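You operate a simulated robot arm through the tools that you are given. There is no shell and no other tool. Be economical: measure what you need, move in short steps, check, and stop when the job is done.

Carry out the task below with a simulated two-armed robot. There is one attempt and no reset: what you move stays moved.

TASK
Open the green-cap bottle for tasting: shaken till mixed, clamped in the holder.
Fine: shake first, clamp before opening; cap on the tray; leave the other bottle.

Only the result counts: the job must be done as asked and must still hold three seconds after the hand-in. Knocking over, shifting, dropping, spilling or breaking anything else fails it. A push-on lid holds only when it is set on centred and level and pressed home; a screw cap is set on level and turned clockwise until tight.

THE ROBOT
Two 7-joint arms with two-finger parallel grippers on one trunk that stands fixed in place. Base frame: the origin is at the foot of the trunk, x ahead of it, y to its left, z up. Units: mm, rad, N and s.
The left shoulder is at [70, 130, 1137], the right one opposite. With the tool pointing down near the work surface each hand reaches from about 100 to 480 mm from the base axis, measured 20 degrees to its own side. Payload 1.57 kg a hand.
The TCP of each hand is the grasp point between the finger pads, 30 mm short of the fingertips. In the tool frame z runs along the fingers and y along their closing line. The gripper opens to 80 mm. The fingers are 17 mm wide and 12 mm thick; the gripper's body (40 by 82 mm) begins 80 mm behind the TCP.
Orientation is told as [roll, pitch, yaw] about the base's x, y, z axes, in that order, counted from this pose: with the fingers straight down and closing along the base's y, the tool's x points along the base's -x, its y along +y and its z along -z.

THE INTERFACE
- The arms move only by the tool move_arm. It takes "left_series", "right_series" or both (then of equal length, played together; a hand with none holds still); each is one flat list of numbers, 7 for each row, row after row: the closure, from 0 (fully open) to 1 (shut), then the shift along the base's x, y, z in mm, then the turn, a rotation vector about the base's x, y, z in rad. In form: [fingers, dx, dy, dz, ax, ay, az, fingers, dx, dy, dz, ax, ay, az, ...]. A call has 1 to 20 rows; each row shifts and turns the commanded pose from where the row before left it. Each row takes 0.2 s and may step no farther than 50 mm and 0.15 rad from the row before; otherwise, or with a gripper value out of range, the whole call is refused. Where a pose cannot be reached the arm comes as near as it can. A force on the tool above 40 N (or 10 N above the force at the start of the call, whichever is more), or a blocked arm, ends the call early, and 0.2 s more pass. Each finger travels about 108 mm/s and halts on what it meets, pressing with about 21 N; the grip force reading is that of the motor and also rises with nothing between the fingers. The clock runs only during rows and for 0.2 s after the last one: add rows that do not move to give the fingers time. The reply holds the time, the measured pose of the TCP, the force on the tool along the base axes, the opening and the grip force, in the units named above and with some noise, with the torque about the TCP (base axes, N m) and any sound that the robot's microphone picked up.
- Cameras (640 x 400 px; columns grow to the right, rows downward): "scene" is now at [125.5, 6.9, 1339.9]; the picture's right is [0.11, -0.99, 0.00], its down [-0.80, -0.09, -0.60] and it looks along [0.59, 0.07, -0.80] (base axes); focal length 273 px, centre (320, 200). "left" rides on the left gripper at [72, 7, -122] in its tool frame; the picture's right is [-0.09, 1.00, 0.00], its down [-0.84, -0.08, -0.54] and it looks along [-0.54, -0.05, 0.84] (tool axes); focal length 238 px, centre (320, 200). "right" rides on the right gripper at [72, -7, -122] in its tool frame; the picture's right is [0.09, 1.00, 0.00], its down [-0.84, 0.08, -0.54] and it looks along [-0.54, 0.05, 0.84] (tool axes); focal length 238 px, centre (320, 200). There is no depth. A picture from a camera that has moved, and an enlarged one, comes with that camera's place and axes in the base frame and with its lens.
- camera(camera): a new picture of that camera. The clock stands still meanwhile.
- slide_trunk(by): slides the trunk up (or, below 0, down) by that many mm; the arms and the scene camera ride with it, the base frame stays. It gives what a move gives, with no picture.
- aim_head(pan, tilt): turns the head with the scene camera to pan (to the left, within 1.501 rad either way) and tilt (down, from -0.506 to 1.204), counted from straight ahead of the robot. It gives what a move gives.
- close_up(camera, box): a new picture of the part [left, top, right, bottom] of that camera's present view, enlarged. The clock stands still meanwhile.
- close_job(): hands the job in; it is judged then, once.

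Go step by step. Nothing tells you positions but the pictures and the camera data: compare them with the known pose of the tool, close in by small moves and look again before you grip or let go. The budget is 120 turns and 86 pictures, counting those below and the enlarged ones. Unless the task says otherwise, let go and move clear before handing in, and close with one line.

The tools are called after "Call:" as name(argument=value, ...) on one line, values as JSON. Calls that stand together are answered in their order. move_arm: Moves the arms, as the interface text tells. Its arguments: {"type":"object","properties":{"left_series":{"type":"array","items":{"type":"number"}},"right_series":{"type":"array","items":{"type":"number"}}},"required":[]} The other tools are called the same way: slide_trunk (by) slides the trunk up or down; aim_head (pan, tilt) turns the head that bears the scene camera; camera (camera) takes a picture; close_up (camera, box) takes an enlarged picture of a part of a camera's view; close_job () hands the job in.

At the start:

```text
time_s: 0.0
left_tcp_pos: [274.6, 181.6, 1124.6]
left_tool_rot: [0.0, -0.001, 0.002]
left_ft_force: [0.2, 0.0, 0.6]
left_torque: [0.01, -0.01, 0.0]
left_opening: 80.3
left_grasp_force: 0.1
right_tcp_pos: [424.0, -93.4, 1089.1]
right_tool_rot: [-0.001, 0.0, 0.0]
right_ft_force: [-0.4, -0.7, -0.7]
right_torque: [0.03, 0.0, 0.03]
right_opening: 80.0
right_grasp_force: 0.0
trunk travel left (down, up): [-775.0, 165.0]
head pan, tilt: [0.112, 0.93]
```

scene: 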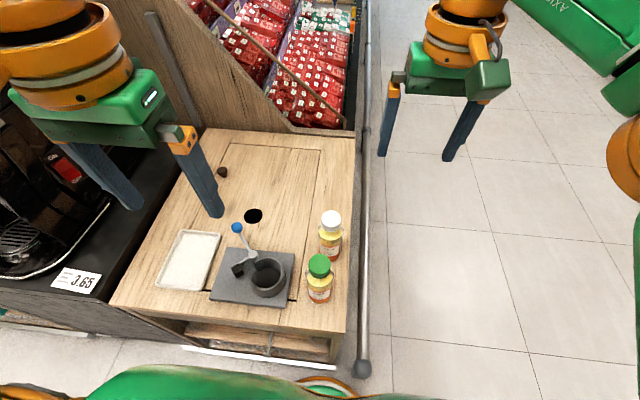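
right: 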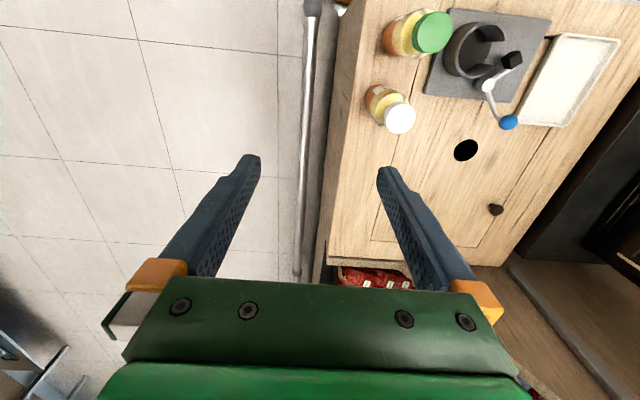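
left: 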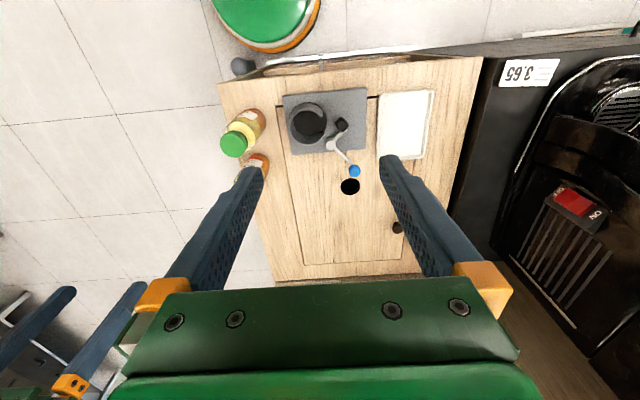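

I see a low table with a grey clamp holder (blue-knob lever), a white tray, a green-cap bottle and a white-cap bottle. First I enlarge the work area to locate them.

Call:
close_up(camera="scene", box=[140, 190, 380, 340])

Call:
close_up(camera="left", box=[200, 50, 480, 225])

Call:
close_up(camera="right", box=[340, 0, 620, 175])

```text
2.67 times, centred on (260, 265) of scene
camera zoom: at [125.5, 6.9, 1339.9], right [0.11, -0.99, 0.0], down [-0.8, -0.09, -0.6], along [0.59, 0.07, -0.8], focal length 729 px, centre (480, 27)
```

zoom: 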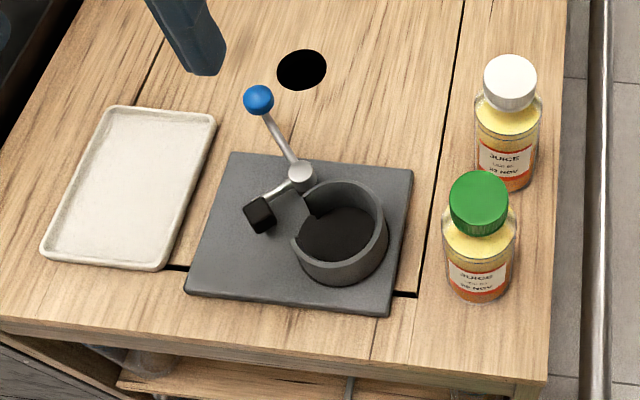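

```text
2.29 times, centred on (340, 138) of left
camera zoom: at [202.4, 186.8, 1246.2], right [0.09, 1.0, 0.0], down [0.84, -0.08, 0.54], along [0.54, -0.05, -0.84], focal length 545 px, centre (274, 343)
```

zoom: 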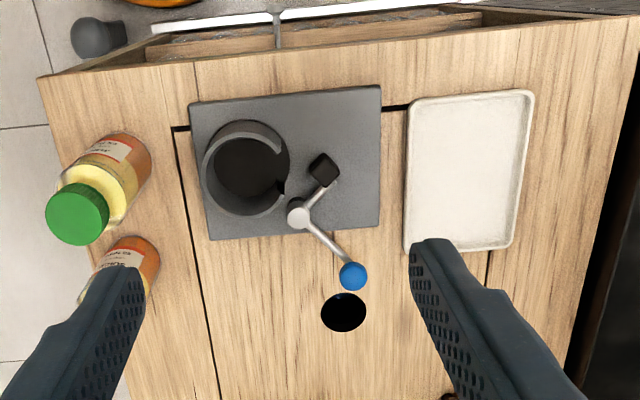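

```text
2.29 times, centred on (480, 88) of right
camera zoom: at [351.0, -100.3, 1211.9], right [-0.09, 1.0, 0.0], down [0.84, 0.08, 0.54], along [0.54, 0.05, -0.84], focal length 545 px, centre (-46, 457)
```

zoom: 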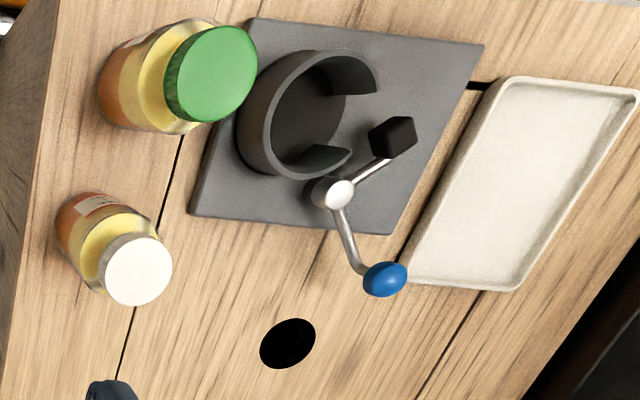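

The table top is at about z 706, the green bottle near (327, 32) with its cap top near z 865, the white one near (430, 20), the cup near (340, 150) and the lever pivot near (386, 196). I bring the left hand over the green bottle and the right hand aside, then look again.

Call:
move_arm(left_series=[0, 10, -30, -30, 0, 0, 0, 0, 10, -30, -30, 0, 0, 0, 0, 10, -30, -30, 0, 0, 0, 0, 11, -30, -30, 0, 0, 0, 0, 11, -30, -30, 0, 0, 0, 0, 0, 0, 0, 0, 0, 0], right_series=[0, -20, -30, 0, 0, 0, 0, 0, -20, -30, 0, 0, 0, 0, 0, -20, -30, 0, 0, 0, 0, 0, -20, -30, 0, 0, 0, 0, 0, 0, 0, 0, 0, 0, 0, 0, 0, 0, 0, 0, 0, 0])

Call:
camera(camera="left")

Call:
camera(camera="scene")

```text
time_s: 1.4
left_tcp_pos: [307.5, 91.4, 978.3]
left_tool_rot: [-0.001, -0.003, 0.0]
left_ft_force: [0.4, 0.3, -0.6]
left_torque: [0.0, -0.02, 0.0]
left_opening: 79.9
left_grasp_force: 0.0
left hand out of reach, approached as far as the arm can: row 4, 5
right_tcp_pos: [343.9, -212.8, 1088.8]
right_tool_rot: [0.0, -0.001, 0.001]
right_ft_force: [-0.5, -0.2, -1.3]
right_torque: [0.0, 0.0, 0.01]
right_opening: 79.8
right_grasp_force: 0.1
trunk travel left (down, up): [-775.0, 165.0]
head pan, tilt: [0.112, 0.93]
```

```text
79 pictures are left
camera left: at [236.6, 96.3, 1098.7], right [0.09, 1.0, 0.0], down [0.84, -0.07, 0.54], along [0.54, -0.05, -0.84], focal length 238 px, centre (320, 200)
```

left: 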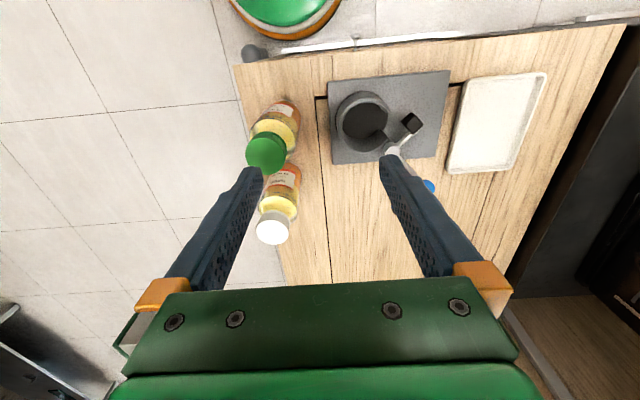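

```text
78 pictures are left
camera scene: at [126.3, 7.3, 1339.8], right [0.11, -0.99, 0.0], down [-0.8, -0.09, -0.6], along [0.59, 0.07, -0.8], focal length 273 px, centre (320, 200)
```

scene: 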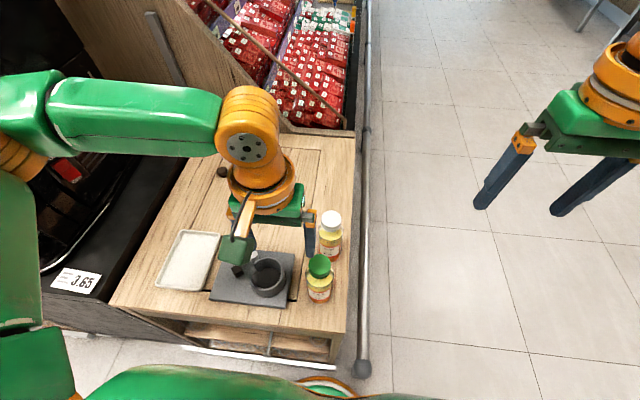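

The left arm could not fold that close at this height, which leaves the hand at (307, 91, 978). I raise the trunk so there is more room below the shoulder.

Call:
slide_trunk(by=120)

```text
time_s: 2.9
left_tcp_pos: [307.9, 90.2, 1098.7]
left_tool_rot: [-0.002, -0.001, 0.002]
left_ft_force: [0.1, -0.2, 0.1]
left_torque: [0.0, 0.0, 0.02]
left_opening: 80.0
left_grasp_force: 0.1
right_tcp_pos: [343.7, -212.7, 1208.7]
right_tool_rot: [0.001, 0.0, 0.0]
right_ft_force: [0.2, 0.1, -0.1]
right_torque: [0.0, -0.02, -0.02]
right_opening: 79.8
right_grasp_force: 0.1
trunk travel left (down, up): [-895.0, 45.0]
head pan, tilt: [0.112, 0.93]
```

Next I go down first and then across toward the bottle at about z 950.

Call:
move_arm(left_series=[0, 0, 0, -45, 0, 0, 0, 0, 0, 0, -45, 0, 0, 0, 0, 0, 0, -40, 0, 0, 0, 0, 10, -30, 0, 0, 0, 0, 0, 10, -30, 0, 0, 0, 0, 0, 0, 0, 0, 0, 0, 0])

Call:
camera(camera="left")

Call:
camera(camera="scene")

```text
time_s: 4.3
left_tcp_pos: [302.7, 115.9, 1013.0]
left_tool_rot: [-0.004, -0.001, 0.001]
left_ft_force: [0.2, -0.1, 1.1]
left_torque: [-0.03, -0.02, -0.02]
left_opening: 80.1
left_grasp_force: 0.1
left hand out of reach, approached as far as the arm can: row 1, 2, 3, 4, 5
right_tcp_pos: [343.5, -211.4, 1210.0]
right_tool_rot: [-0.001, -0.001, 0.001]
right_ft_force: [0.2, -0.2, -0.4]
right_torque: [0.04, -0.04, 0.02]
right_opening: 79.8
right_grasp_force: 0.2
trunk travel left (down, up): [-895.0, 45.0]
head pan, tilt: [0.112, 0.93]
```

```text
77 pictures are left
camera left: at [230.9, 122.7, 1134.9], right [0.09, 1.0, 0.0], down [0.84, -0.07, 0.54], along [0.54, -0.05, -0.84], focal length 238 px, centre (320, 200)
```

left: 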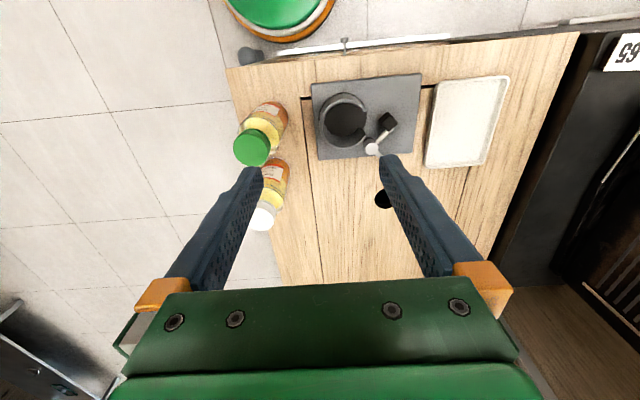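

```text
76 pictures are left
camera scene: at [125.5, 7.3, 1459.9], right [0.11, -0.99, 0.0], down [-0.8, -0.09, -0.6], along [0.59, 0.07, -0.8], focal length 273 px, centre (320, 200)
```

scene: 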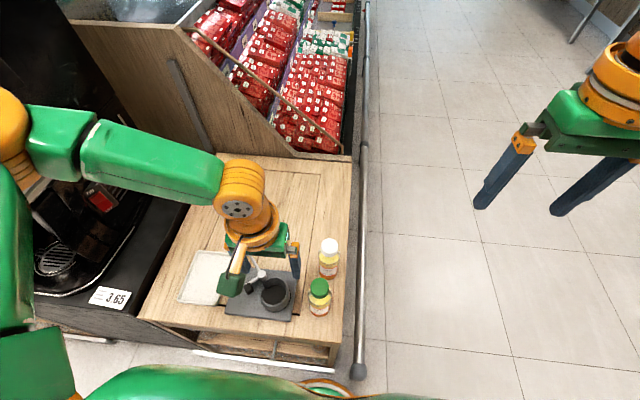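

The pose seems to be limited by the folded elbow rather than by distance. I move outward over the holder, descend there, and come back in low.

Call:
move_arm(left_series=[0, 20, 40, 0, 0, 0, 0, 0, 20, 40, 0, 0, 0, 0, 0, 0, 0, -40, 0, 0, 0, 0, 0, 0, -40, 0, 0, 0, 0, 0, 0, -20, 0, 0, 0, 0, 0, 0, 0, 0, 0, 0])

```text
time_s: 5.7
left_tcp_pos: [330.4, 208.3, 937.3]
left_tool_rot: [-0.002, -0.001, 0.003]
left_ft_force: [0.0, 0.6, 0.6]
left_torque: [-0.02, 0.0, 0.0]
left_opening: 80.1
left_grasp_force: 0.0
left hand out of reach, approached as far as the arm can: row 4, 5
right_tcp_pos: [343.3, -212.0, 1208.6]
right_tool_rot: [-0.002, 0.0, -0.001]
right_ft_force: [0.4, -0.6, -0.2]
right_torque: [0.01, 0.02, 0.0]
right_opening: 79.9
right_grasp_force: 0.2
trunk travel left (down, up): [-895.0, 45.0]
head pan, tilt: [0.112, 0.93]
```

Raising the trunk made the limit worse, so the arms reach better when the hand is near shoulder height. I raise both hands and then lower the trunk.

Call:
move_arm(left_series=[0, 0, 0, 45, 0, 0, 0, 0, 0, 0, 45, 0, 0, 0, 0, 0, 0, 45, 0, 0, 0, 0, 0, 0, 45, 0, 0, 0, 0, 0, 0, 45, 0, 0, 0, 0, 0, 0, 45, 0, 0, 0, 0, 0, 0, 45, 0, 0, 0], right_series=[0, 0, 0, 10, 0, 0, 0, 0, 0, 0, 10, 0, 0, 0, 0, 0, 0, 10, 0, 0, 0, 0, 0, 0, 10, 0, 0, 0, 0, 0, 0, 10, 0, 0, 0, 0, 0, 0, 0, 0, 0, 0, 0, 0, 0, 0, 0, 0, 0])

Call:
slide_trunk(by=-300)

Call:
camera(camera="scene")

```text
time_s: 7.3
left_tcp_pos: [328.9, 208.5, 1252.2]
left_tool_rot: [-0.002, -0.003, 0.002]
left_ft_force: [-0.1, -0.2, -0.4]
left_torque: [-0.04, 0.01, -0.01]
left_opening: 79.8
left_grasp_force: 0.1
right_tcp_pos: [344.4, -211.8, 1260.0]
right_tool_rot: [0.0, 0.0, 0.0]
right_ft_force: [0.1, -0.2, 0.0]
right_torque: [0.0, -0.04, 0.01]
right_opening: 80.1
right_grasp_force: 0.0
trunk travel left (down, up): [-895.0, 45.0]
head pan, tilt: [0.112, 0.93]
```

```text
time_s: 10.3
left_tcp_pos: [330.9, 210.3, 952.8]
left_tool_rot: [-0.002, -0.002, 0.001]
left_ft_force: [0.7, 0.8, 0.4]
left_torque: [0.01, 0.0, 0.02]
left_opening: 79.9
left_grasp_force: 0.1
right_tcp_pos: [343.1, -212.3, 959.4]
right_tool_rot: [0.001, -0.001, -0.001]
right_ft_force: [0.1, -0.5, 1.2]
right_torque: [-0.02, 0.01, 0.01]
right_opening: 80.1
right_grasp_force: 0.0
trunk travel left (down, up): [-595.0, 345.0]
head pan, tilt: [0.112, 0.93]
```

```text
75 pictures are left
camera scene: at [125.4, 6.9, 1160.0], right [0.11, -0.99, 0.0], down [-0.8, -0.09, -0.6], along [0.59, 0.07, -0.8], focal length 273 px, centre (320, 200)
```

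scene: 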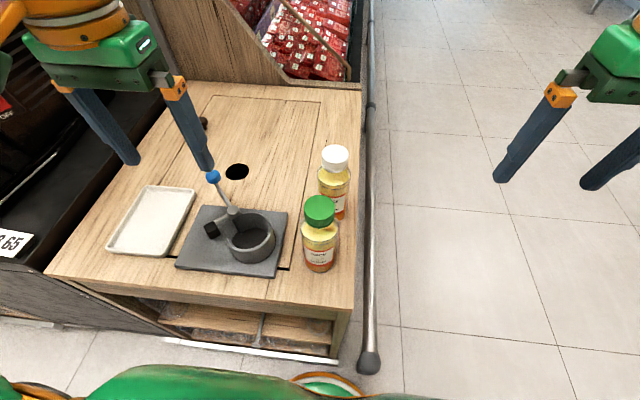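

With the trunk lower I re-measure the green bottle near (325, 30), its cap top near z 870–885. I move the left hand across above it at z 970.

Call:
move_arm(left_series=[0, 0, -30, 4, 0, 0, 0, 0, 0, -30, 4, 0, 0, 0, 0, 0, -30, 4, 0, 0, 0, 0, 0, -30, 4, 0, 0, 0, 0, 0, -30, 0, 0, 0, 0, 0, -4, -28, 0, 0, 0, 0, 0, 0, 0, 0, 0, 0, 0])

Call:
camera(camera="left")

Call:
camera(camera="scene")

```text
time_s: 11.9
left_tcp_pos: [296.4, 112.3, 949.3]
left_tool_rot: [-0.001, -0.003, 0.001]
left_ft_force: [-0.2, -0.8, -0.1]
left_torque: [0.02, -0.01, 0.01]
left_opening: 80.0
left_grasp_force: 0.2
left hand out of reach, approached as far as the arm can: row 3, 4, 5, 6
right_tcp_pos: [343.2, -212.9, 960.1]
right_tool_rot: [-0.001, -0.001, 0.0]
right_ft_force: [0.3, -0.1, 0.7]
right_torque: [-0.01, -0.03, -0.02]
right_opening: 79.9
right_grasp_force: 0.1
trunk travel left (down, up): [-595.0, 345.0]
head pan, tilt: [0.112, 0.93]
```

```text
74 pictures are left
camera left: at [224.2, 117.4, 1070.0], right [0.09, 1.0, 0.0], down [0.84, -0.07, 0.54], along [0.54, -0.05, -0.84], focal length 238 px, centre (320, 200)
```

left: 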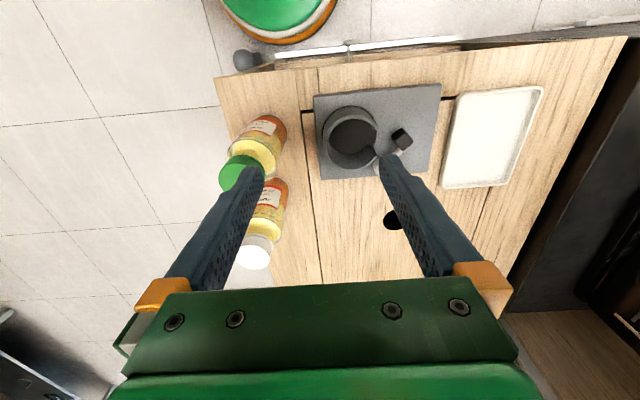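

```text
73 pictures are left
camera scene: at [125.5, 6.8, 1159.9], right [0.11, -0.99, 0.0], down [-0.8, -0.09, -0.6], along [0.59, 0.07, -0.8], focal length 273 px, centre (320, 200)
```

scene: 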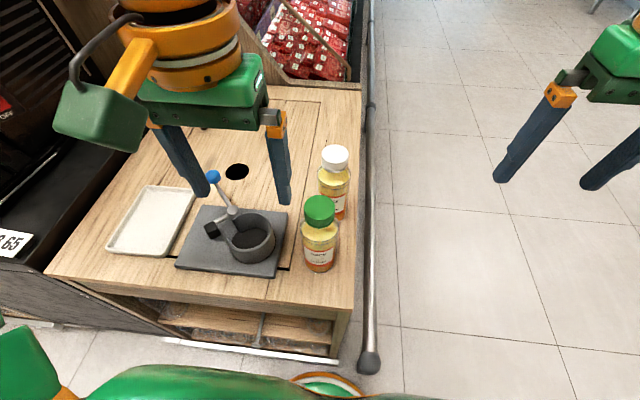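

The left arm stops at (296, 112) although the right arm was in a comparable spot at the start, so it looks like a wrist joint limit. I back off a little and test whether yawing the tool frees the motion.

Call:
move_arm(left_series=[0, 10, 30, 0, 0, 0, 0, 0, 0, 0, 0, 0, 0, 0.15, 0, 0, 0, 0, 0, 0, 0.15, 0, 0, 0, 0, 0, 0, 0.15, 0, 0, 0, 0, 0, 0, 0.15, 0, 10, -30, 0, 0, 0, 0, 0, 10, -30, 0, 0, 0, 0, 0, 0, -20, 0, 0, 0, 0, 0, 0, 0, 0, 0, 0, 0])

```text
time_s: 13.9
left_tcp_pos: [307.0, 113.0, 939.9]
left_tool_rot: [-0.002, -0.002, 0.602]
left_ft_force: [-0.6, -0.4, -0.8]
left_torque: [0.03, -0.02, -0.01]
left_opening: 80.1
left_grasp_force: 0.1
left hand out of reach, approached as far as the arm can: row 6, 7, 8
right_tcp_pos: [343.7, -211.1, 958.8]
right_tool_rot: [0.0, -0.001, 0.0]
right_ft_force: [-0.5, 0.2, -0.1]
right_torque: [0.02, 0.0, 0.02]
right_opening: 79.9
right_grasp_force: 0.0
trunk travel left (down, up): [-595.0, 345.0]
head pan, tilt: [0.112, 0.93]
```

The left arm behaves as if it pivots on a fixed elbow out to the left. The right arm began much farther inward, so I test how far it reaches toward the bottle at the same height.

Call:
move_arm(right_series=[0, 20, 30, 4, 0, 0, 0, 0, 20, 30, 4, 0, 0, 0, 0, 20, 30, 4, 0, 0, 0, 0, 20, 30, 4, 0, 0, 0, 0, -10, 30, 0, 0, 0, 0, 0, -25, 30, 0, 0, 0, 0, 0, -30, 30, 0, 0, 0, 0, 0, -30, 30, 0, 0, 0, 0, 0, 0, 0, 0, 0, 0, 0], left_series=[0, 0, 20, 0, 0, 0, -0.15, 0, 0, 20, 0, 0, 0, -0.15, 0, 0, 20, 0, 0, 0, -0.15, 0, 0, 20, 0, 0, 0, -0.15, 0, 0, 20, 0, 0, 0, 0, 0, 0, 0, 0, 0, 0, 0, 0, 0, 0, 0, 0, 0, 0, 0, 0, 0, 0, 0, 0, 0, 0, 0, 0, 0, 0, 0, 0])

Call:
camera(camera="scene")

```text
time_s: 15.9
left_tcp_pos: [305.8, 212.9, 941.2]
left_tool_rot: [-0.001, -0.002, 0.003]
left_ft_force: [-0.6, -0.6, 1.1]
left_torque: [0.0, 0.01, 0.0]
left_opening: 80.0
left_grasp_force: 0.0
right_tcp_pos: [317.3, 27.8, 970.0]
right_tool_rot: [-0.001, 0.0, 0.0]
right_ft_force: [0.9, 1.0, 1.0]
right_torque: [0.0, 0.01, 0.03]
right_opening: 79.9
right_grasp_force: 0.1
right hand out of reach, approached as far as the arm can: row 4
trunk travel left (down, up): [-595.0, 345.0]
head pan, tilt: [0.112, 0.93]
```

```text
72 pictures are left
camera scene: at [125.8, 6.4, 1159.9], right [0.11, -0.99, 0.0], down [-0.8, -0.09, -0.6], along [0.59, 0.07, -0.8], focal length 273 px, centre (320, 200)
```

scene: 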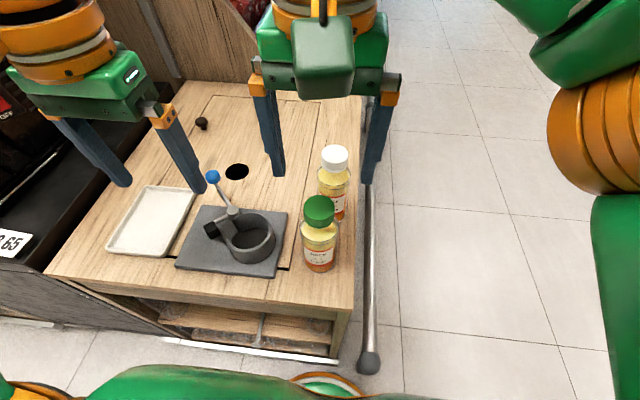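

The right arm reaches the bottle easily. I look through the right camera to centre on it.

Call:
camera(camera="right")

Call:
close_up(camera="scene", box=[170, 130, 390, 280])

Call:
camera(camera="left")

```text
71 pictures are left
camera right: at [244.6, 20.3, 1092.9], right [-0.09, 1.0, 0.0], down [0.84, 0.08, 0.54], along [0.54, 0.05, -0.84], focal length 238 px, centre (320, 200)
```

right: 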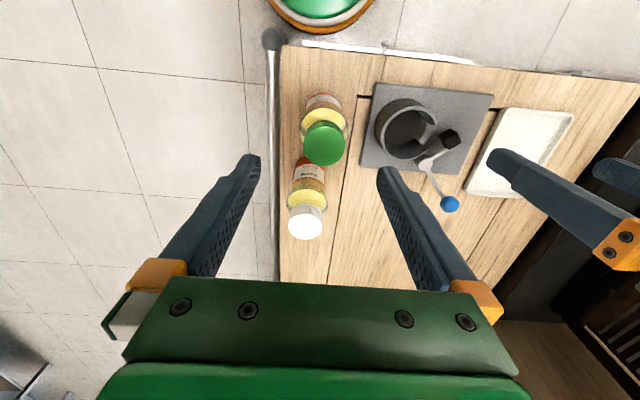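

```text
2.67 times, centred on (280, 205) of scene
camera zoom: at [125.8, 6.4, 1159.9], right [0.11, -0.99, 0.0], down [-0.8, -0.09, -0.6], along [0.59, 0.07, -0.8], focal length 729 px, centre (427, 187)
```

zoom: 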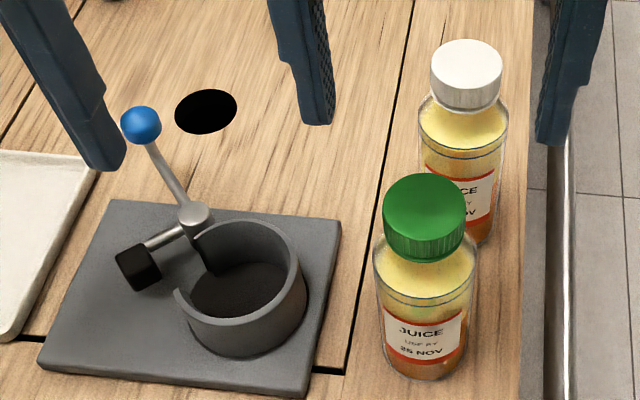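

```text
69 pictures are left
camera left: at [234.5, 219.2, 1062.0], right [0.09, 1.0, 0.0], down [0.84, -0.08, 0.54], along [0.54, -0.05, -0.84], focal length 238 px, centre (320, 200)
```

left: 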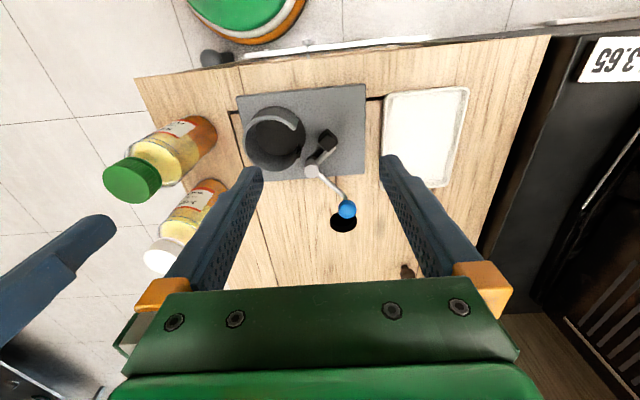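

Both hand cameras agree: the green cap top is at about (325, 32, 864), with a body about 64 mm wide and a 43 mm cap. I centre the right hand and lower it until the tips just straddle the cap, then check.

Call:
move_arm(right_series=[0, 7.5, 4.5, -30, 0, 0, 0, 0, 0, 0, -30, 0, 0, 0, 0, 0, 0, -30, 0, 0, 0, 0, 0, 0, 0, 0, 0, 0])

Call:
camera(camera="right")

Call:
close_up(camera="scene", box=[220, 130, 420, 280])

```text
time_s: 16.9
left_tcp_pos: [305.8, 214.3, 940.2]
left_tool_rot: [-0.001, -0.003, 0.002]
left_ft_force: [-0.2, -0.6, -1.0]
left_torque: [0.03, 0.01, -0.02]
left_opening: 79.8
left_grasp_force: 0.0
right_tcp_pos: [322.5, 32.6, 880.7]
right_tool_rot: [0.0, -0.002, -0.001]
right_ft_force: [0.6, 0.2, -0.5]
right_torque: [-0.01, -0.01, 0.0]
right_opening: 80.1
right_grasp_force: 0.0
trunk travel left (down, up): [-595.0, 345.0]
head pan, tilt: [0.112, 0.93]
```

```text
68 pictures are left
camera right: at [250.5, 25.9, 1002.8], right [-0.09, 1.0, 0.0], down [0.84, 0.08, 0.54], along [0.54, 0.05, -0.84], focal length 238 px, centre (320, 200)
```

right: 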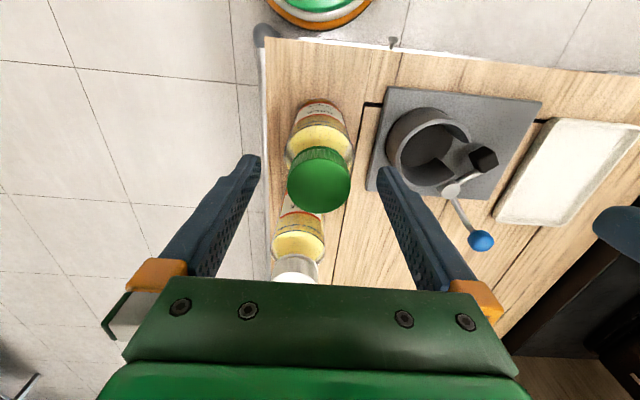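

```text
2.67 times, centred on (320, 205) of scene
camera zoom: at [125.3, 7.0, 1160.0], right [0.11, -0.99, 0.0], down [-0.8, -0.09, -0.6], along [0.59, 0.07, -0.8], focal length 729 px, centre (320, 187)
```

zoom: 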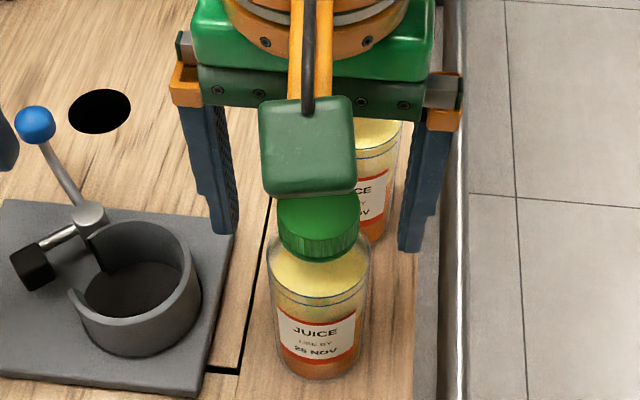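

The cap centre measures (324, 32), lined up with the hand. I descend to z 796 and close gently on the body.

Call:
move_arm(right_series=[0, 1.5, -0.5, -30, 0, 0, 0, 0, 0, 0, -30, 0, 0, 0, 0, 0, 0, -25, 0, 0, 0, 0, 0, 0, 0, 0, 0, 0, 0.3, 0, 0, 0, 0, 0, 0, 1, 0, 0, 0, 0, 0, 0, 1, 0, 0, 0, 0, 0, 0])

Call:
close_up(camera="scene", box=[220, 130, 420, 280])

```text
time_s: 18.5
left_tcp_pos: [306.7, 213.0, 940.5]
left_tool_rot: [-0.001, -0.003, 0.002]
left_ft_force: [-0.2, -0.4, -0.6]
left_torque: [0.0, -0.01, -0.02]
left_opening: 80.0
left_grasp_force: 0.0
right_tcp_pos: [325.8, 31.1, 796.0]
right_tool_rot: [-0.001, 0.001, 0.0]
right_ft_force: [-0.2, 0.0, -0.8]
right_torque: [0.05, 0.0, -0.01]
right_opening: 55.4
right_grasp_force: 21.2
trunk travel left (down, up): [-595.0, 345.0]
head pan, tilt: [0.112, 0.93]
```

```text
2.67 times, centred on (320, 205) of scene
camera zoom: at [125.8, 7.0, 1159.8], right [0.11, -0.99, 0.0], down [-0.8, -0.09, -0.6], along [0.59, 0.07, -0.8], focal length 729 px, centre (320, 187)
```

zoom: 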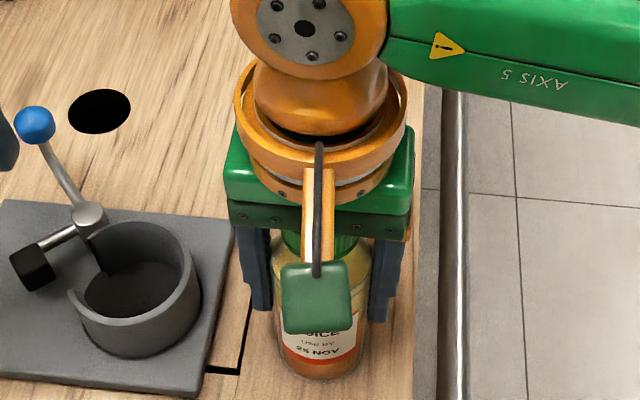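

The bottle is gripped at 55 mm. I lift it clear and check that it holds.

Call:
move_arm(right_series=[1, 0, 0, 20, 0, 0, 0, 1, 0, 0, 40, 0, 0, 0, 1, 0, 0, 40, 0, 0, 0, 1, 0, 0, 40, 0, 0, 0, 1, 0, 0, 30, 0, 0, 0, 1, 0, 0, 0, 0, 0, 0])

Call:
camera(camera="scene")

```text
time_s: 19.9
left_tcp_pos: [306.1, 213.8, 940.6]
left_tool_rot: [-0.001, 0.0, 0.0]
left_ft_force: [0.5, -0.3, 0.3]
left_torque: [0.0, 0.02, 0.04]
left_opening: 79.6
left_grasp_force: 0.1
right_tcp_pos: [325.9, 29.9, 965.8]
right_tool_rot: [0.0, 0.002, 0.0]
right_ft_force: [-0.1, 0.1, -4.3]
right_torque: [0.01, 0.04, 0.01]
right_opening: 55.1
right_grasp_force: 21.4
trunk travel left (down, up): [-595.0, 345.0]
head pan, tilt: [0.112, 0.93]
```

```text
65 pictures are left
camera scene: at [126.4, 6.9, 1159.8], right [0.11, -0.99, 0.0], down [-0.8, -0.09, -0.6], along [0.59, 0.07, -0.8], focal length 273 px, centre (320, 200)
```

scene: 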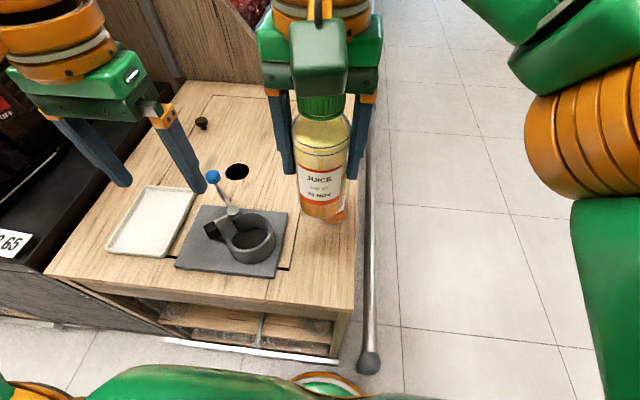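

The bottle hangs level and weighs about 4 N, with settled pulp in its lower part. Now I shake it up and down briskly.

Call:
move_arm(right_series=[1, 0, 0, 45, 0, 0, 0, 1, 0, 0, -45, 0, 0, 0, 1, 0, 0, 45, 0, 0, 0, 1, 0, 0, -45, 0, 0, 0, 1, 0, 0, 45, 0, 0, 0, 1, 0, 0, -45, 0, 0, 0, 1, 0, 0, 45, 0, 0, 0, 1, 0, 0, -45, 0, 0, 0, 1, 0, 0, 45, 0, 0, 0, 1, 0, 0, -45, 0, 0, 0, 1, 0, 0, 45, 0, 0, 0, 1, 0, 0, -45, 0, 0, 0, 1, 0, 0, 45, 0, 0, 0, 1, 0, 0, -45, 0, 0, 0, 1, 0, 0, 45, 0, 0, 0, 1, 0, 0, -45, 0, 0, 0, 1, 0, 0, 45, 0, 0, 0, 1, 0, 0, -45, 0, 0, 0, 1, 0, 0, 0, 0, 0, 0])

Call:
close_up(camera="scene", box=[220, 90, 420, 240])

```text
time_s: 23.9
left_tcp_pos: [306.5, 214.0, 939.9]
left_tool_rot: [-0.002, -0.003, 0.002]
left_ft_force: [-0.3, 0.1, -0.3]
left_torque: [-0.02, 0.0, 0.01]
left_opening: 80.0
left_grasp_force: 0.1
right_tcp_pos: [325.1, 31.5, 954.7]
right_tool_rot: [-0.001, 0.0, -0.003]
right_ft_force: [0.2, -0.5, -3.0]
right_torque: [-0.03, -0.02, -0.02]
right_opening: 55.2
right_grasp_force: 21.1
right hand out of reach, approached as far as the arm can: row 1
trunk travel left (down, up): [-595.0, 345.0]
head pan, tilt: [0.112, 0.93]
```

```text
2.67 times, centred on (320, 165) of scene
camera zoom: at [125.9, 7.2, 1159.9], right [0.11, -0.99, 0.0], down [-0.8, -0.09, -0.6], along [0.59, 0.07, -0.8], focal length 729 px, centre (320, 293)
```

zoom: 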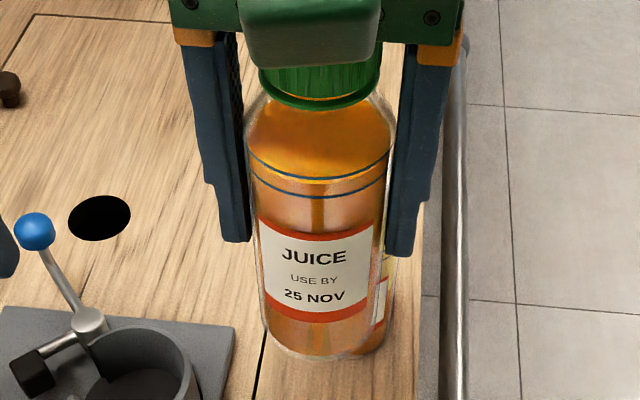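

The contents look evenly orange now. One more short shake makes sure of it.

Call:
move_arm(right_series=[1, 0, 0, -45, 0, 0, 0, 1, 0, 0, 45, 0, 0, 0, 1, 0, 0, -45, 0, 0, 0, 1, 0, 0, 45, 0, 0, 0, 1, 0, 0, -45, 0, 0, 0, 1, 0, 0, 45, 0, 0, 0, 1, 0, 0, -45, 0, 0, 0, 1, 0, 0, 45, 0, 0, 0, 1, 0, 0, -45, 0, 0, 0, 1, 0, 0, 45, 0, 0, 0, 1, 0, 0, 0, 0, 0, 0, 1, 0, 0, 0, 0, 0, 0])

Call:
close_up(camera="scene", box=[220, 90, 420, 240])

Call:
close_up(camera="left", box=[200, 60, 480, 235])

```text
time_s: 26.5
left_tcp_pos: [306.5, 214.4, 941.2]
left_tool_rot: [-0.003, 0.001, 0.002]
left_ft_force: [0.9, -0.1, -0.3]
left_torque: [0.0, 0.0, 0.02]
left_opening: 79.8
left_grasp_force: 0.0
right_tcp_pos: [324.7, 32.2, 953.3]
right_tool_rot: [0.001, 0.002, 0.0]
right_ft_force: [1.1, 0.2, -2.7]
right_torque: [0.0, 0.0, -0.02]
right_opening: 55.3
right_grasp_force: 20.9
trunk travel left (down, up): [-595.0, 345.0]
head pan, tilt: [0.112, 0.93]
```

```text
2.67 times, centred on (320, 165) of scene
camera zoom: at [126.3, 6.9, 1159.8], right [0.11, -0.99, 0.0], down [-0.8, -0.09, -0.6], along [0.59, 0.07, -0.8], focal length 729 px, centre (320, 293)
```

zoom: 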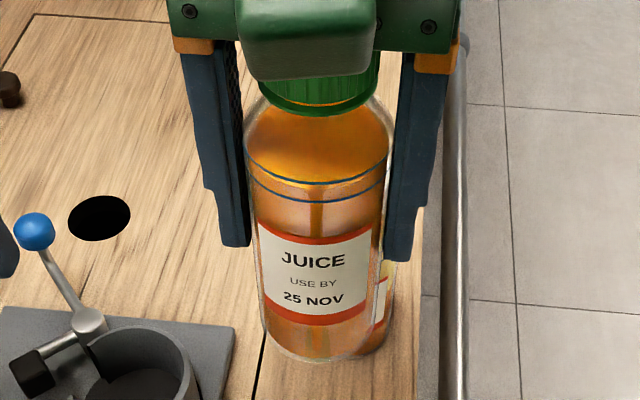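

```text
2.29 times, centred on (340, 148) of left
camera zoom: at [234.9, 219.6, 1061.8], right [0.09, 1.0, 0.0], down [0.84, -0.07, 0.54], along [0.54, -0.05, -0.84], focal length 545 px, centre (274, 320)
```

zoom: 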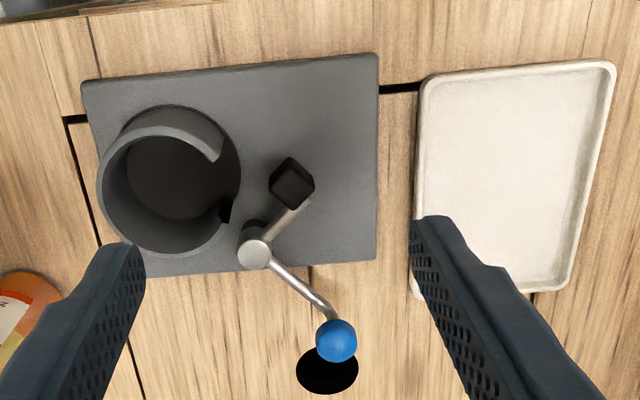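

Fully mixed. The cup's rim is centred near (334, 150) at z≈758. I move the left hand aside and carry the bottle over the cup.

Call:
move_arm(left_series=[0, 0, 30, 0, 0, 0, 0, 0, 0, 30, 0, 0, 0, 0, 0, 0, 30, 0, 0, 0, 0, 0, 0, 10, 0, 0, 0, 0, 0, 0, 0, 0, 0, 0, 0, 0, 0, 0, 0, 0, 0, 0], right_series=[1, 0, 0, 0, 0, 0, 0, 1, 2, 25, 0, 0, 0, 0, 1, 2, 30, 0, 0, 0, 0, 1, 2, 30, 0, 0, 0, 0, 1, 3, 30, 0, 0, 0, 0, 1, 0, 0, 0, 0, 0, 0])

Call:
camera(camera="right")

Call:
camera(camera="left")

Call:
camera(camera="scene")

```text
time_s: 27.9
left_tcp_pos: [306.0, 312.7, 939.2]
left_tool_rot: [-0.001, -0.001, 0.003]
left_ft_force: [0.0, -0.4, -0.4]
left_torque: [-0.01, -0.01, 0.0]
left_opening: 80.0
left_grasp_force: 0.0
right_tcp_pos: [316.5, 88.0, 941.1]
right_tool_rot: [0.006, 0.002, -0.009]
right_ft_force: [-0.3, 1.2, -3.6]
right_torque: [0.01, 0.01, 0.01]
right_opening: 55.1
right_grasp_force: 21.1
right hand out of reach, approached as far as the arm can: row 3, 4, 5
trunk travel left (down, up): [-595.0, 345.0]
head pan, tilt: [0.112, 0.93]
```

```text
61 pictures are left
camera right: at [244.1, 81.5, 1063.6], right [-0.08, 1.0, 0.01], down [0.84, 0.07, 0.54], along [0.54, 0.05, -0.84], focal length 238 px, centre (320, 200)
```

right: 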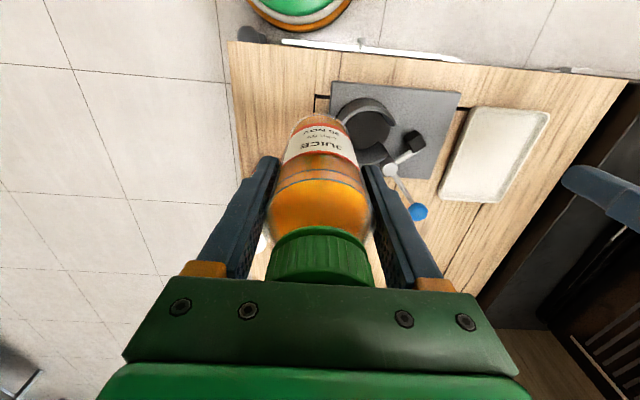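

```text
60 pictures are left
camera left: at [233.9, 320.0, 1061.3], right [0.09, 1.0, 0.0], down [0.84, -0.07, 0.54], along [0.54, -0.05, -0.84], focal length 238 px, centre (320, 200)
```

left: 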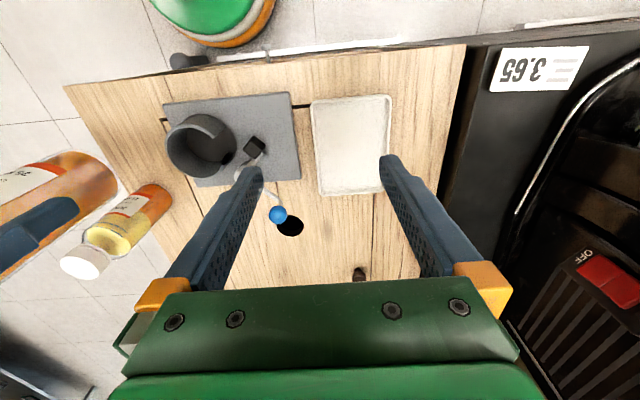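

```text
59 pictures are left
camera scene: at [125.9, 6.9, 1159.9], right [0.11, -0.99, 0.0], down [-0.8, -0.09, -0.6], along [0.59, 0.07, -0.8], focal length 273 px, centre (320, 200)
```

scene: 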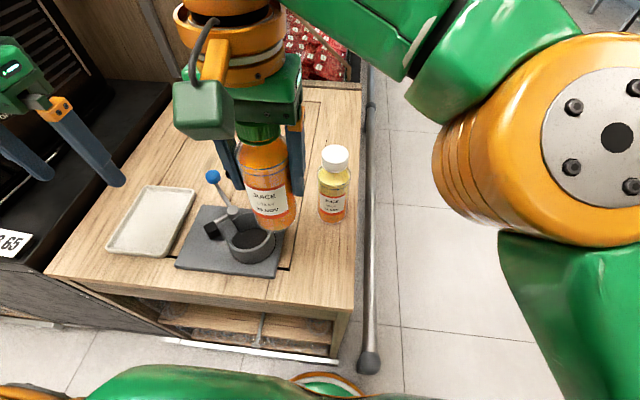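

The right arm tops out near y 88 with the tool straight down. If the hand grips with its closing line along x and leans toward −y, it gains reach while the bottle stays upright. I return over the start spot and test the yaw in the air.

Call:
move_arm(right_series=[1, 2, -25, 0, 0, 0, 0, 1, 3, -28, 0, 0, 0, 0, 1, 0, 0, 0, 0, 0, 0.14, 1, 0, 0, 0, 0, 0, 0.14, 1, 0, 0, 0, 0, 0, 0.14, 1, 0, 0, 0, 0, 0, 0.14, 1, 0, 0, 0, 0, 0, 0.14, 1, 0, 0, 0, 0, 0, 0.14, 1, 0, 0, 0, 0, 0, 0.14, 1, 0, 0, 0, 0, 0, 0.14, 1, 0, 0, 0, 0, 0, 0.14, 1, 0, 0, 0, 0, 0, 0.14, 1, 0, 0, 0, 0, 0, 0.14, 1, 0, 0, 0, 0, 0, 0, 1, 0, 0, 0, 0, 0, 0])

```text
time_s: 31.1
left_tcp_pos: [304.9, 314.0, 940.8]
left_tool_rot: [-0.003, -0.002, 0.002]
left_ft_force: [0.3, 0.3, 0.2]
left_torque: [-0.02, 0.02, 0.0]
left_opening: 80.3
left_grasp_force: 0.1
right_tcp_pos: [275.0, 29.1, 920.9]
right_tool_rot: [0.0, 0.002, 1.539]
right_ft_force: [0.3, 0.3, -3.2]
right_torque: [0.0, -0.03, -0.02]
right_opening: 55.1
right_grasp_force: 21.1
right hand out of reach, approached as far as the arm can: row 11, 12, 13
trunk travel left (down, up): [-595.0, 345.0]
head pan, tilt: [0.112, 0.93]
```

The +90° yaw is at the limit of the wrist. I try the other direction.

Call:
move_arm(right_series=[1, 4, 0, 2, 0, 0, -0.15, 1, 4, 0, 2, 0, 0, -0.15, 1, 4, 0, 2, 0, 0, -0.15, 1, 4, 0, 2, 0, 0, -0.15, 1, 4, 0, 2, 0, 0, -0.15, 1, 4, 0, 0, 0, 0, -0.15, 1, 4, 0, 0, 0, 0, -0.15, 1, 4, 0, 0, 0, 0, -0.15, 1, 4, 0, 0, 0, 0, -0.15, 1, 4, 0, 0, 0, 0, -0.15, 1, 4, 0, 0, 0, 0, -0.15, 1, 4, 0, 0, 0, 0, -0.15, 1, 2, 0, 0, 0, 0, -0.15, 1, 0, 0, 0, 0, 0, -0.15, 1, 0, 0, 0, 0, 0, -0.15, 1, 0, 0, 0, 0, 0, -0.15, 1, 0, 0, 0, 0, 0, -0.15, 1, 0, 0, 0, 0, 0, -0.15, 1, 0, 0, 0, 0, 0, -0.15, 1, 0, 0, 0, 0, 0, -0.15])

Call:
move_arm(right_series=[1, 0, 0, 0, 0, 0, -0.11, 1, 0, 0, 0, 0, 0, 0])

```text
time_s: 35.3
left_tcp_pos: [305.1, 313.4, 939.2]
left_tool_rot: [-0.002, -0.001, 0.003]
left_ft_force: [-0.1, -0.4, -0.5]
left_torque: [-0.01, -0.03, -0.02]
left_opening: 80.2
left_grasp_force: 0.1
right_tcp_pos: [324.9, 29.3, 931.4]
right_tool_rot: [0.001, -0.001, -1.462]
right_ft_force: [-0.1, 0.5, -2.1]
right_torque: [-0.01, 0.0, 0.0]
right_opening: 55.1
right_grasp_force: 21.7
trunk travel left (down, up): [-595.0, 345.0]
head pan, tilt: [0.112, 0.93]
```

```text
time_s: 35.9
left_tcp_pos: [306.8, 313.8, 939.8]
left_tool_rot: [-0.002, -0.001, 0.002]
left_ft_force: [0.0, 0.8, -0.7]
left_torque: [0.0, -0.01, 0.0]
left_opening: 80.2
left_grasp_force: 0.1
right_tcp_pos: [324.6, 30.2, 931.4]
right_tool_rot: [-0.001, 0.0, -1.572]
right_ft_force: [0.2, -0.4, -2.9]
right_torque: [0.02, -0.01, 0.0]
right_opening: 55.4
right_grasp_force: 21.2
trunk travel left (down, up): [-595.0, 345.0]
head pan, tilt: [0.112, 0.93]
```

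The −90° yaw works with no shift. Still in the air, I test leaning the hand 0.5 rad with the capped bottle in it and moving toward the cup.

Call:
move_arm(right_series=[1, 0, 0, 0, 0.1, 0, 0, 1, 0, 0, 0, 0.1, 0, 0, 1, 0, 0, 0, 0.1, 0, 0, 1, 0, 0, 0, 0.1, 0, 0, 1, 0, 0, 0, 0.1, 0, 0, 1, 2, 30, 0, 0, 0, 0, 1, 2, 30, 0, 0, 0, 0, 1, 2, 30, 0, 0, 0, 0, 1, 3, 30, 0, 0, 0, 0, 1, 0, 0, 0, 0, 0, 0])

```text
time_s: 38.1
left_tcp_pos: [306.9, 314.3, 939.1]
left_tool_rot: [-0.002, -0.002, 0.002]
left_ft_force: [0.5, -0.1, -0.4]
left_torque: [0.01, 0.02, -0.01]
left_opening: 80.1
left_grasp_force: 0.0
right_tcp_pos: [335.8, 147.7, 930.7]
right_tool_rot: [0.0, 0.5, -1.57]
right_ft_force: [0.0, 0.1, -3.0]
right_torque: [-0.02, 0.03, 0.03]
right_opening: 55.3
right_grasp_force: 21.2
trunk travel left (down, up): [-595.0, 345.0]
head pan, tilt: [0.112, 0.93]
```

With the lean, the right hand reaches (336, 148). I go back, straighten up, and lower the bottle to its original spot to regrasp it leaned.

Call:
move_arm(right_series=[1, -3, -30, 0, 0, 0, 0, 1, -3, -30, 0, 0, 0, 0, 1, -3, -30, 0, 0, 0, 0, 1, -3, -26, 0, 0, 0, 0, 1, 0, 0, 0, -0.125, 0, 0, 1, 0, 0, 0, -0.125, 0, 0, 1, 0, 0, 0, -0.125, 0, 0, 1, 0, 0, 0, -0.125, 0, 0, 1, 0, 0, -40, 0, 0, 0, 1, 0, 0, -40, 0, 0, 0, 1, 0, 0, -30, 0, 0, 0, 1, 0, 0, -15, 0, 0, 0, 1, 0, 0, 0, 0, 0, 0])

Call:
camera(camera="scene")

```text
time_s: 40.9
left_tcp_pos: [307.0, 314.3, 939.9]
left_tool_rot: [-0.003, -0.002, 0.001]
left_ft_force: [-0.5, 0.4, 0.1]
left_torque: [-0.03, -0.01, 0.0]
left_opening: 79.9
left_grasp_force: 0.0
right_tcp_pos: [322.7, 32.9, 804.9]
right_tool_rot: [0.0, -0.002, -1.568]
right_ft_force: [-0.4, -0.3, -3.5]
right_torque: [0.04, 0.0, 0.02]
right_opening: 55.3
right_grasp_force: 21.0
trunk travel left (down, up): [-595.0, 345.0]
head pan, tilt: [0.112, 0.93]
```

```text
58 pictures are left
camera scene: at [125.8, 7.1, 1159.9], right [0.11, -0.99, 0.0], down [-0.8, -0.09, -0.6], along [0.59, 0.07, -0.8], focal length 273 px, centre (320, 200)
```

scene: 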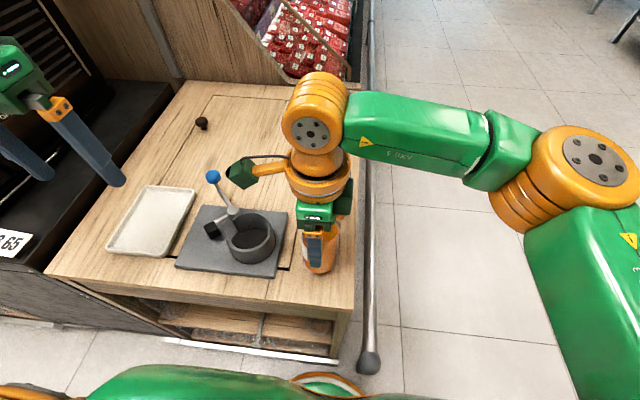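

The bottle is a few mm above the table. I ease it down in small steps until the force shows contact.

Call:
move_arm(right_series=[1, 0, 0, -3, 0, 0, 0, 1, 0, 0, -3, 0, 0, 0, 1, 0, 0, -2, 0, 0, 0, 1, 0, 0, 0, 0, 0, 0])

```text
time_s: 41.9
left_tcp_pos: [305.2, 314.4, 940.3]
left_tool_rot: [-0.002, -0.002, 0.001]
left_ft_force: [0.5, 0.0, -0.3]
left_torque: [0.01, -0.01, -0.01]
left_opening: 80.1
left_grasp_force: 0.1
right_tcp_pos: [321.0, 34.6, 798.5]
right_tool_rot: [0.002, 0.0, -1.57]
right_ft_force: [4.9, 0.8, 12.7]
right_torque: [-0.25, -0.36, 0.07]
right_opening: 55.4
right_grasp_force: 20.5
trunk travel left (down, up): [-595.0, 345.0]
head pan, tilt: [0.112, 0.93]
```

Contact with the table is made. I relax slightly, open, lean the hand 0.5 rad about the grasp point, and look before closing.

Call:
move_arm(right_series=[1, 0, 0, 1, 0, 0, 0, 0.2, 0, 0, 0, 0, 0, 0, 0, 0, 0, 0, 0, 0, 0, 0, 0, 0, 2, 0, 0, 0, 0, 0, 0, 1, 0.1, 0, 0, 0, 0, 0, 1, 0.1, 0, 0, 0, 0, 0, 0, 0.1, 0, 0, 0, 0, 0, 0, 0.1, 0, 0, 0, 0, 0, 0, 0.1, 0, 0, 0, 0, 0, 0, 0, 0, 0])

Call:
camera(camera="right")

Call:
close_up(camera="scene", box=[220, 130, 420, 280])

```text
time_s: 44.1
left_tcp_pos: [305.7, 313.7, 939.2]
left_tool_rot: [-0.001, -0.004, 0.001]
left_ft_force: [-0.3, 1.0, 1.4]
left_torque: [-0.01, -0.01, -0.01]
left_opening: 80.3
left_grasp_force: 0.0
right_tcp_pos: [322.1, 33.0, 805.0]
right_tool_rot: [0.001, 0.502, -1.568]
right_ft_force: [0.6, -0.4, -0.2]
right_torque: [0.03, 0.0, 0.01]
right_opening: 79.9
right_grasp_force: 0.1
trunk travel left (down, up): [-595.0, 345.0]
head pan, tilt: [0.112, 0.93]
```

```text
57 pictures are left
camera right: at [313.9, 38.6, 945.5], right [1.0, 0.08, 0.05], down [0.08, -0.99, 0.07], along [0.05, -0.07, -1.0], focal length 238 px, centre (320, 200)
```

right: 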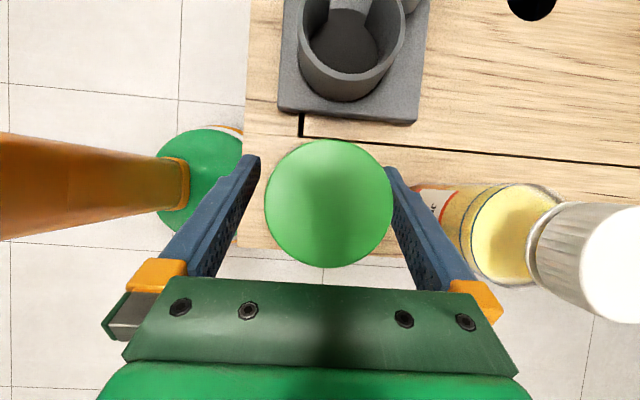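

```text
2.67 times, centred on (320, 205) of scene
camera zoom: at [125.4, 7.3, 1159.9], right [0.11, -0.99, 0.0], down [-0.8, -0.09, -0.6], along [0.59, 0.07, -0.8], focal length 729 px, centre (320, 187)
```

zoom: 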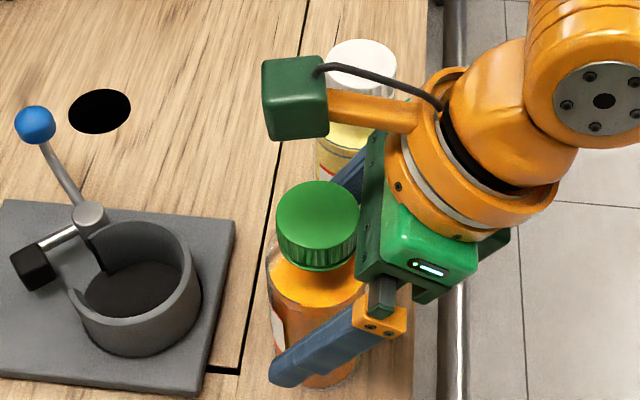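

The camera now looks straight down and shows the bottle at (321, 32), between the pads. I close and lift straight up.

Call:
move_arm(right_series=[0.3, -1, -0.5, 0, 0, 0, 0, 1, 0, 0, 0, 0, 0, 0, 1, 0, 0, 0, 0, 0, 0, 1, 0, 0, 5, 0, 0, 0, 1, 0, 0, 20, 0, 0, 0, 1, 0, 0, 35, 0, 0, 0, 1, 0, 0, 35, 0, 0, 0, 1, 0, 0, 0, 0, 0, 0])

Call:
camera(camera="scene")

Call:
camera(camera="left")

```text
time_s: 45.9
left_tcp_pos: [305.7, 313.8, 939.8]
left_tool_rot: [-0.002, 0.0, 0.001]
left_ft_force: [-0.3, -0.5, 0.7]
left_torque: [-0.03, 0.0, -0.01]
left_opening: 80.1
left_grasp_force: 0.0
right_tcp_pos: [322.2, 33.7, 898.7]
right_tool_rot: [0.001, 0.5, -1.568]
right_ft_force: [-1.6, 0.2, -4.0]
right_torque: [0.01, 0.0, 0.02]
right_opening: 55.4
right_grasp_force: 20.5
trunk travel left (down, up): [-595.0, 345.0]
head pan, tilt: [0.112, 0.93]
```

```text
55 pictures are left
camera scene: at [126.1, 6.9, 1159.8], right [0.11, -0.99, 0.0], down [-0.8, -0.09, -0.6], along [0.59, 0.07, -0.8], focal length 273 px, centre (320, 200)
```

scene: 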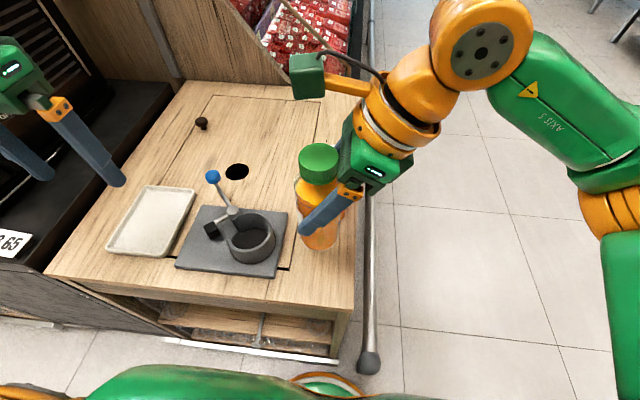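

```text
54 pictures are left
camera left: at [234.2, 319.8, 1061.3], right [0.09, 1.0, 0.0], down [0.84, -0.07, 0.54], along [0.54, -0.05, -0.84], focal length 238 px, centre (320, 200)
```

left: 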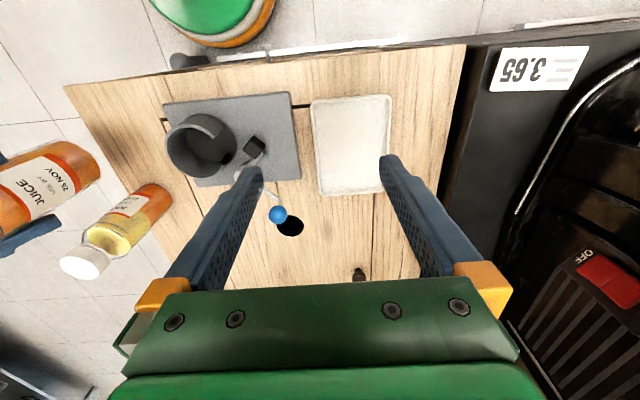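

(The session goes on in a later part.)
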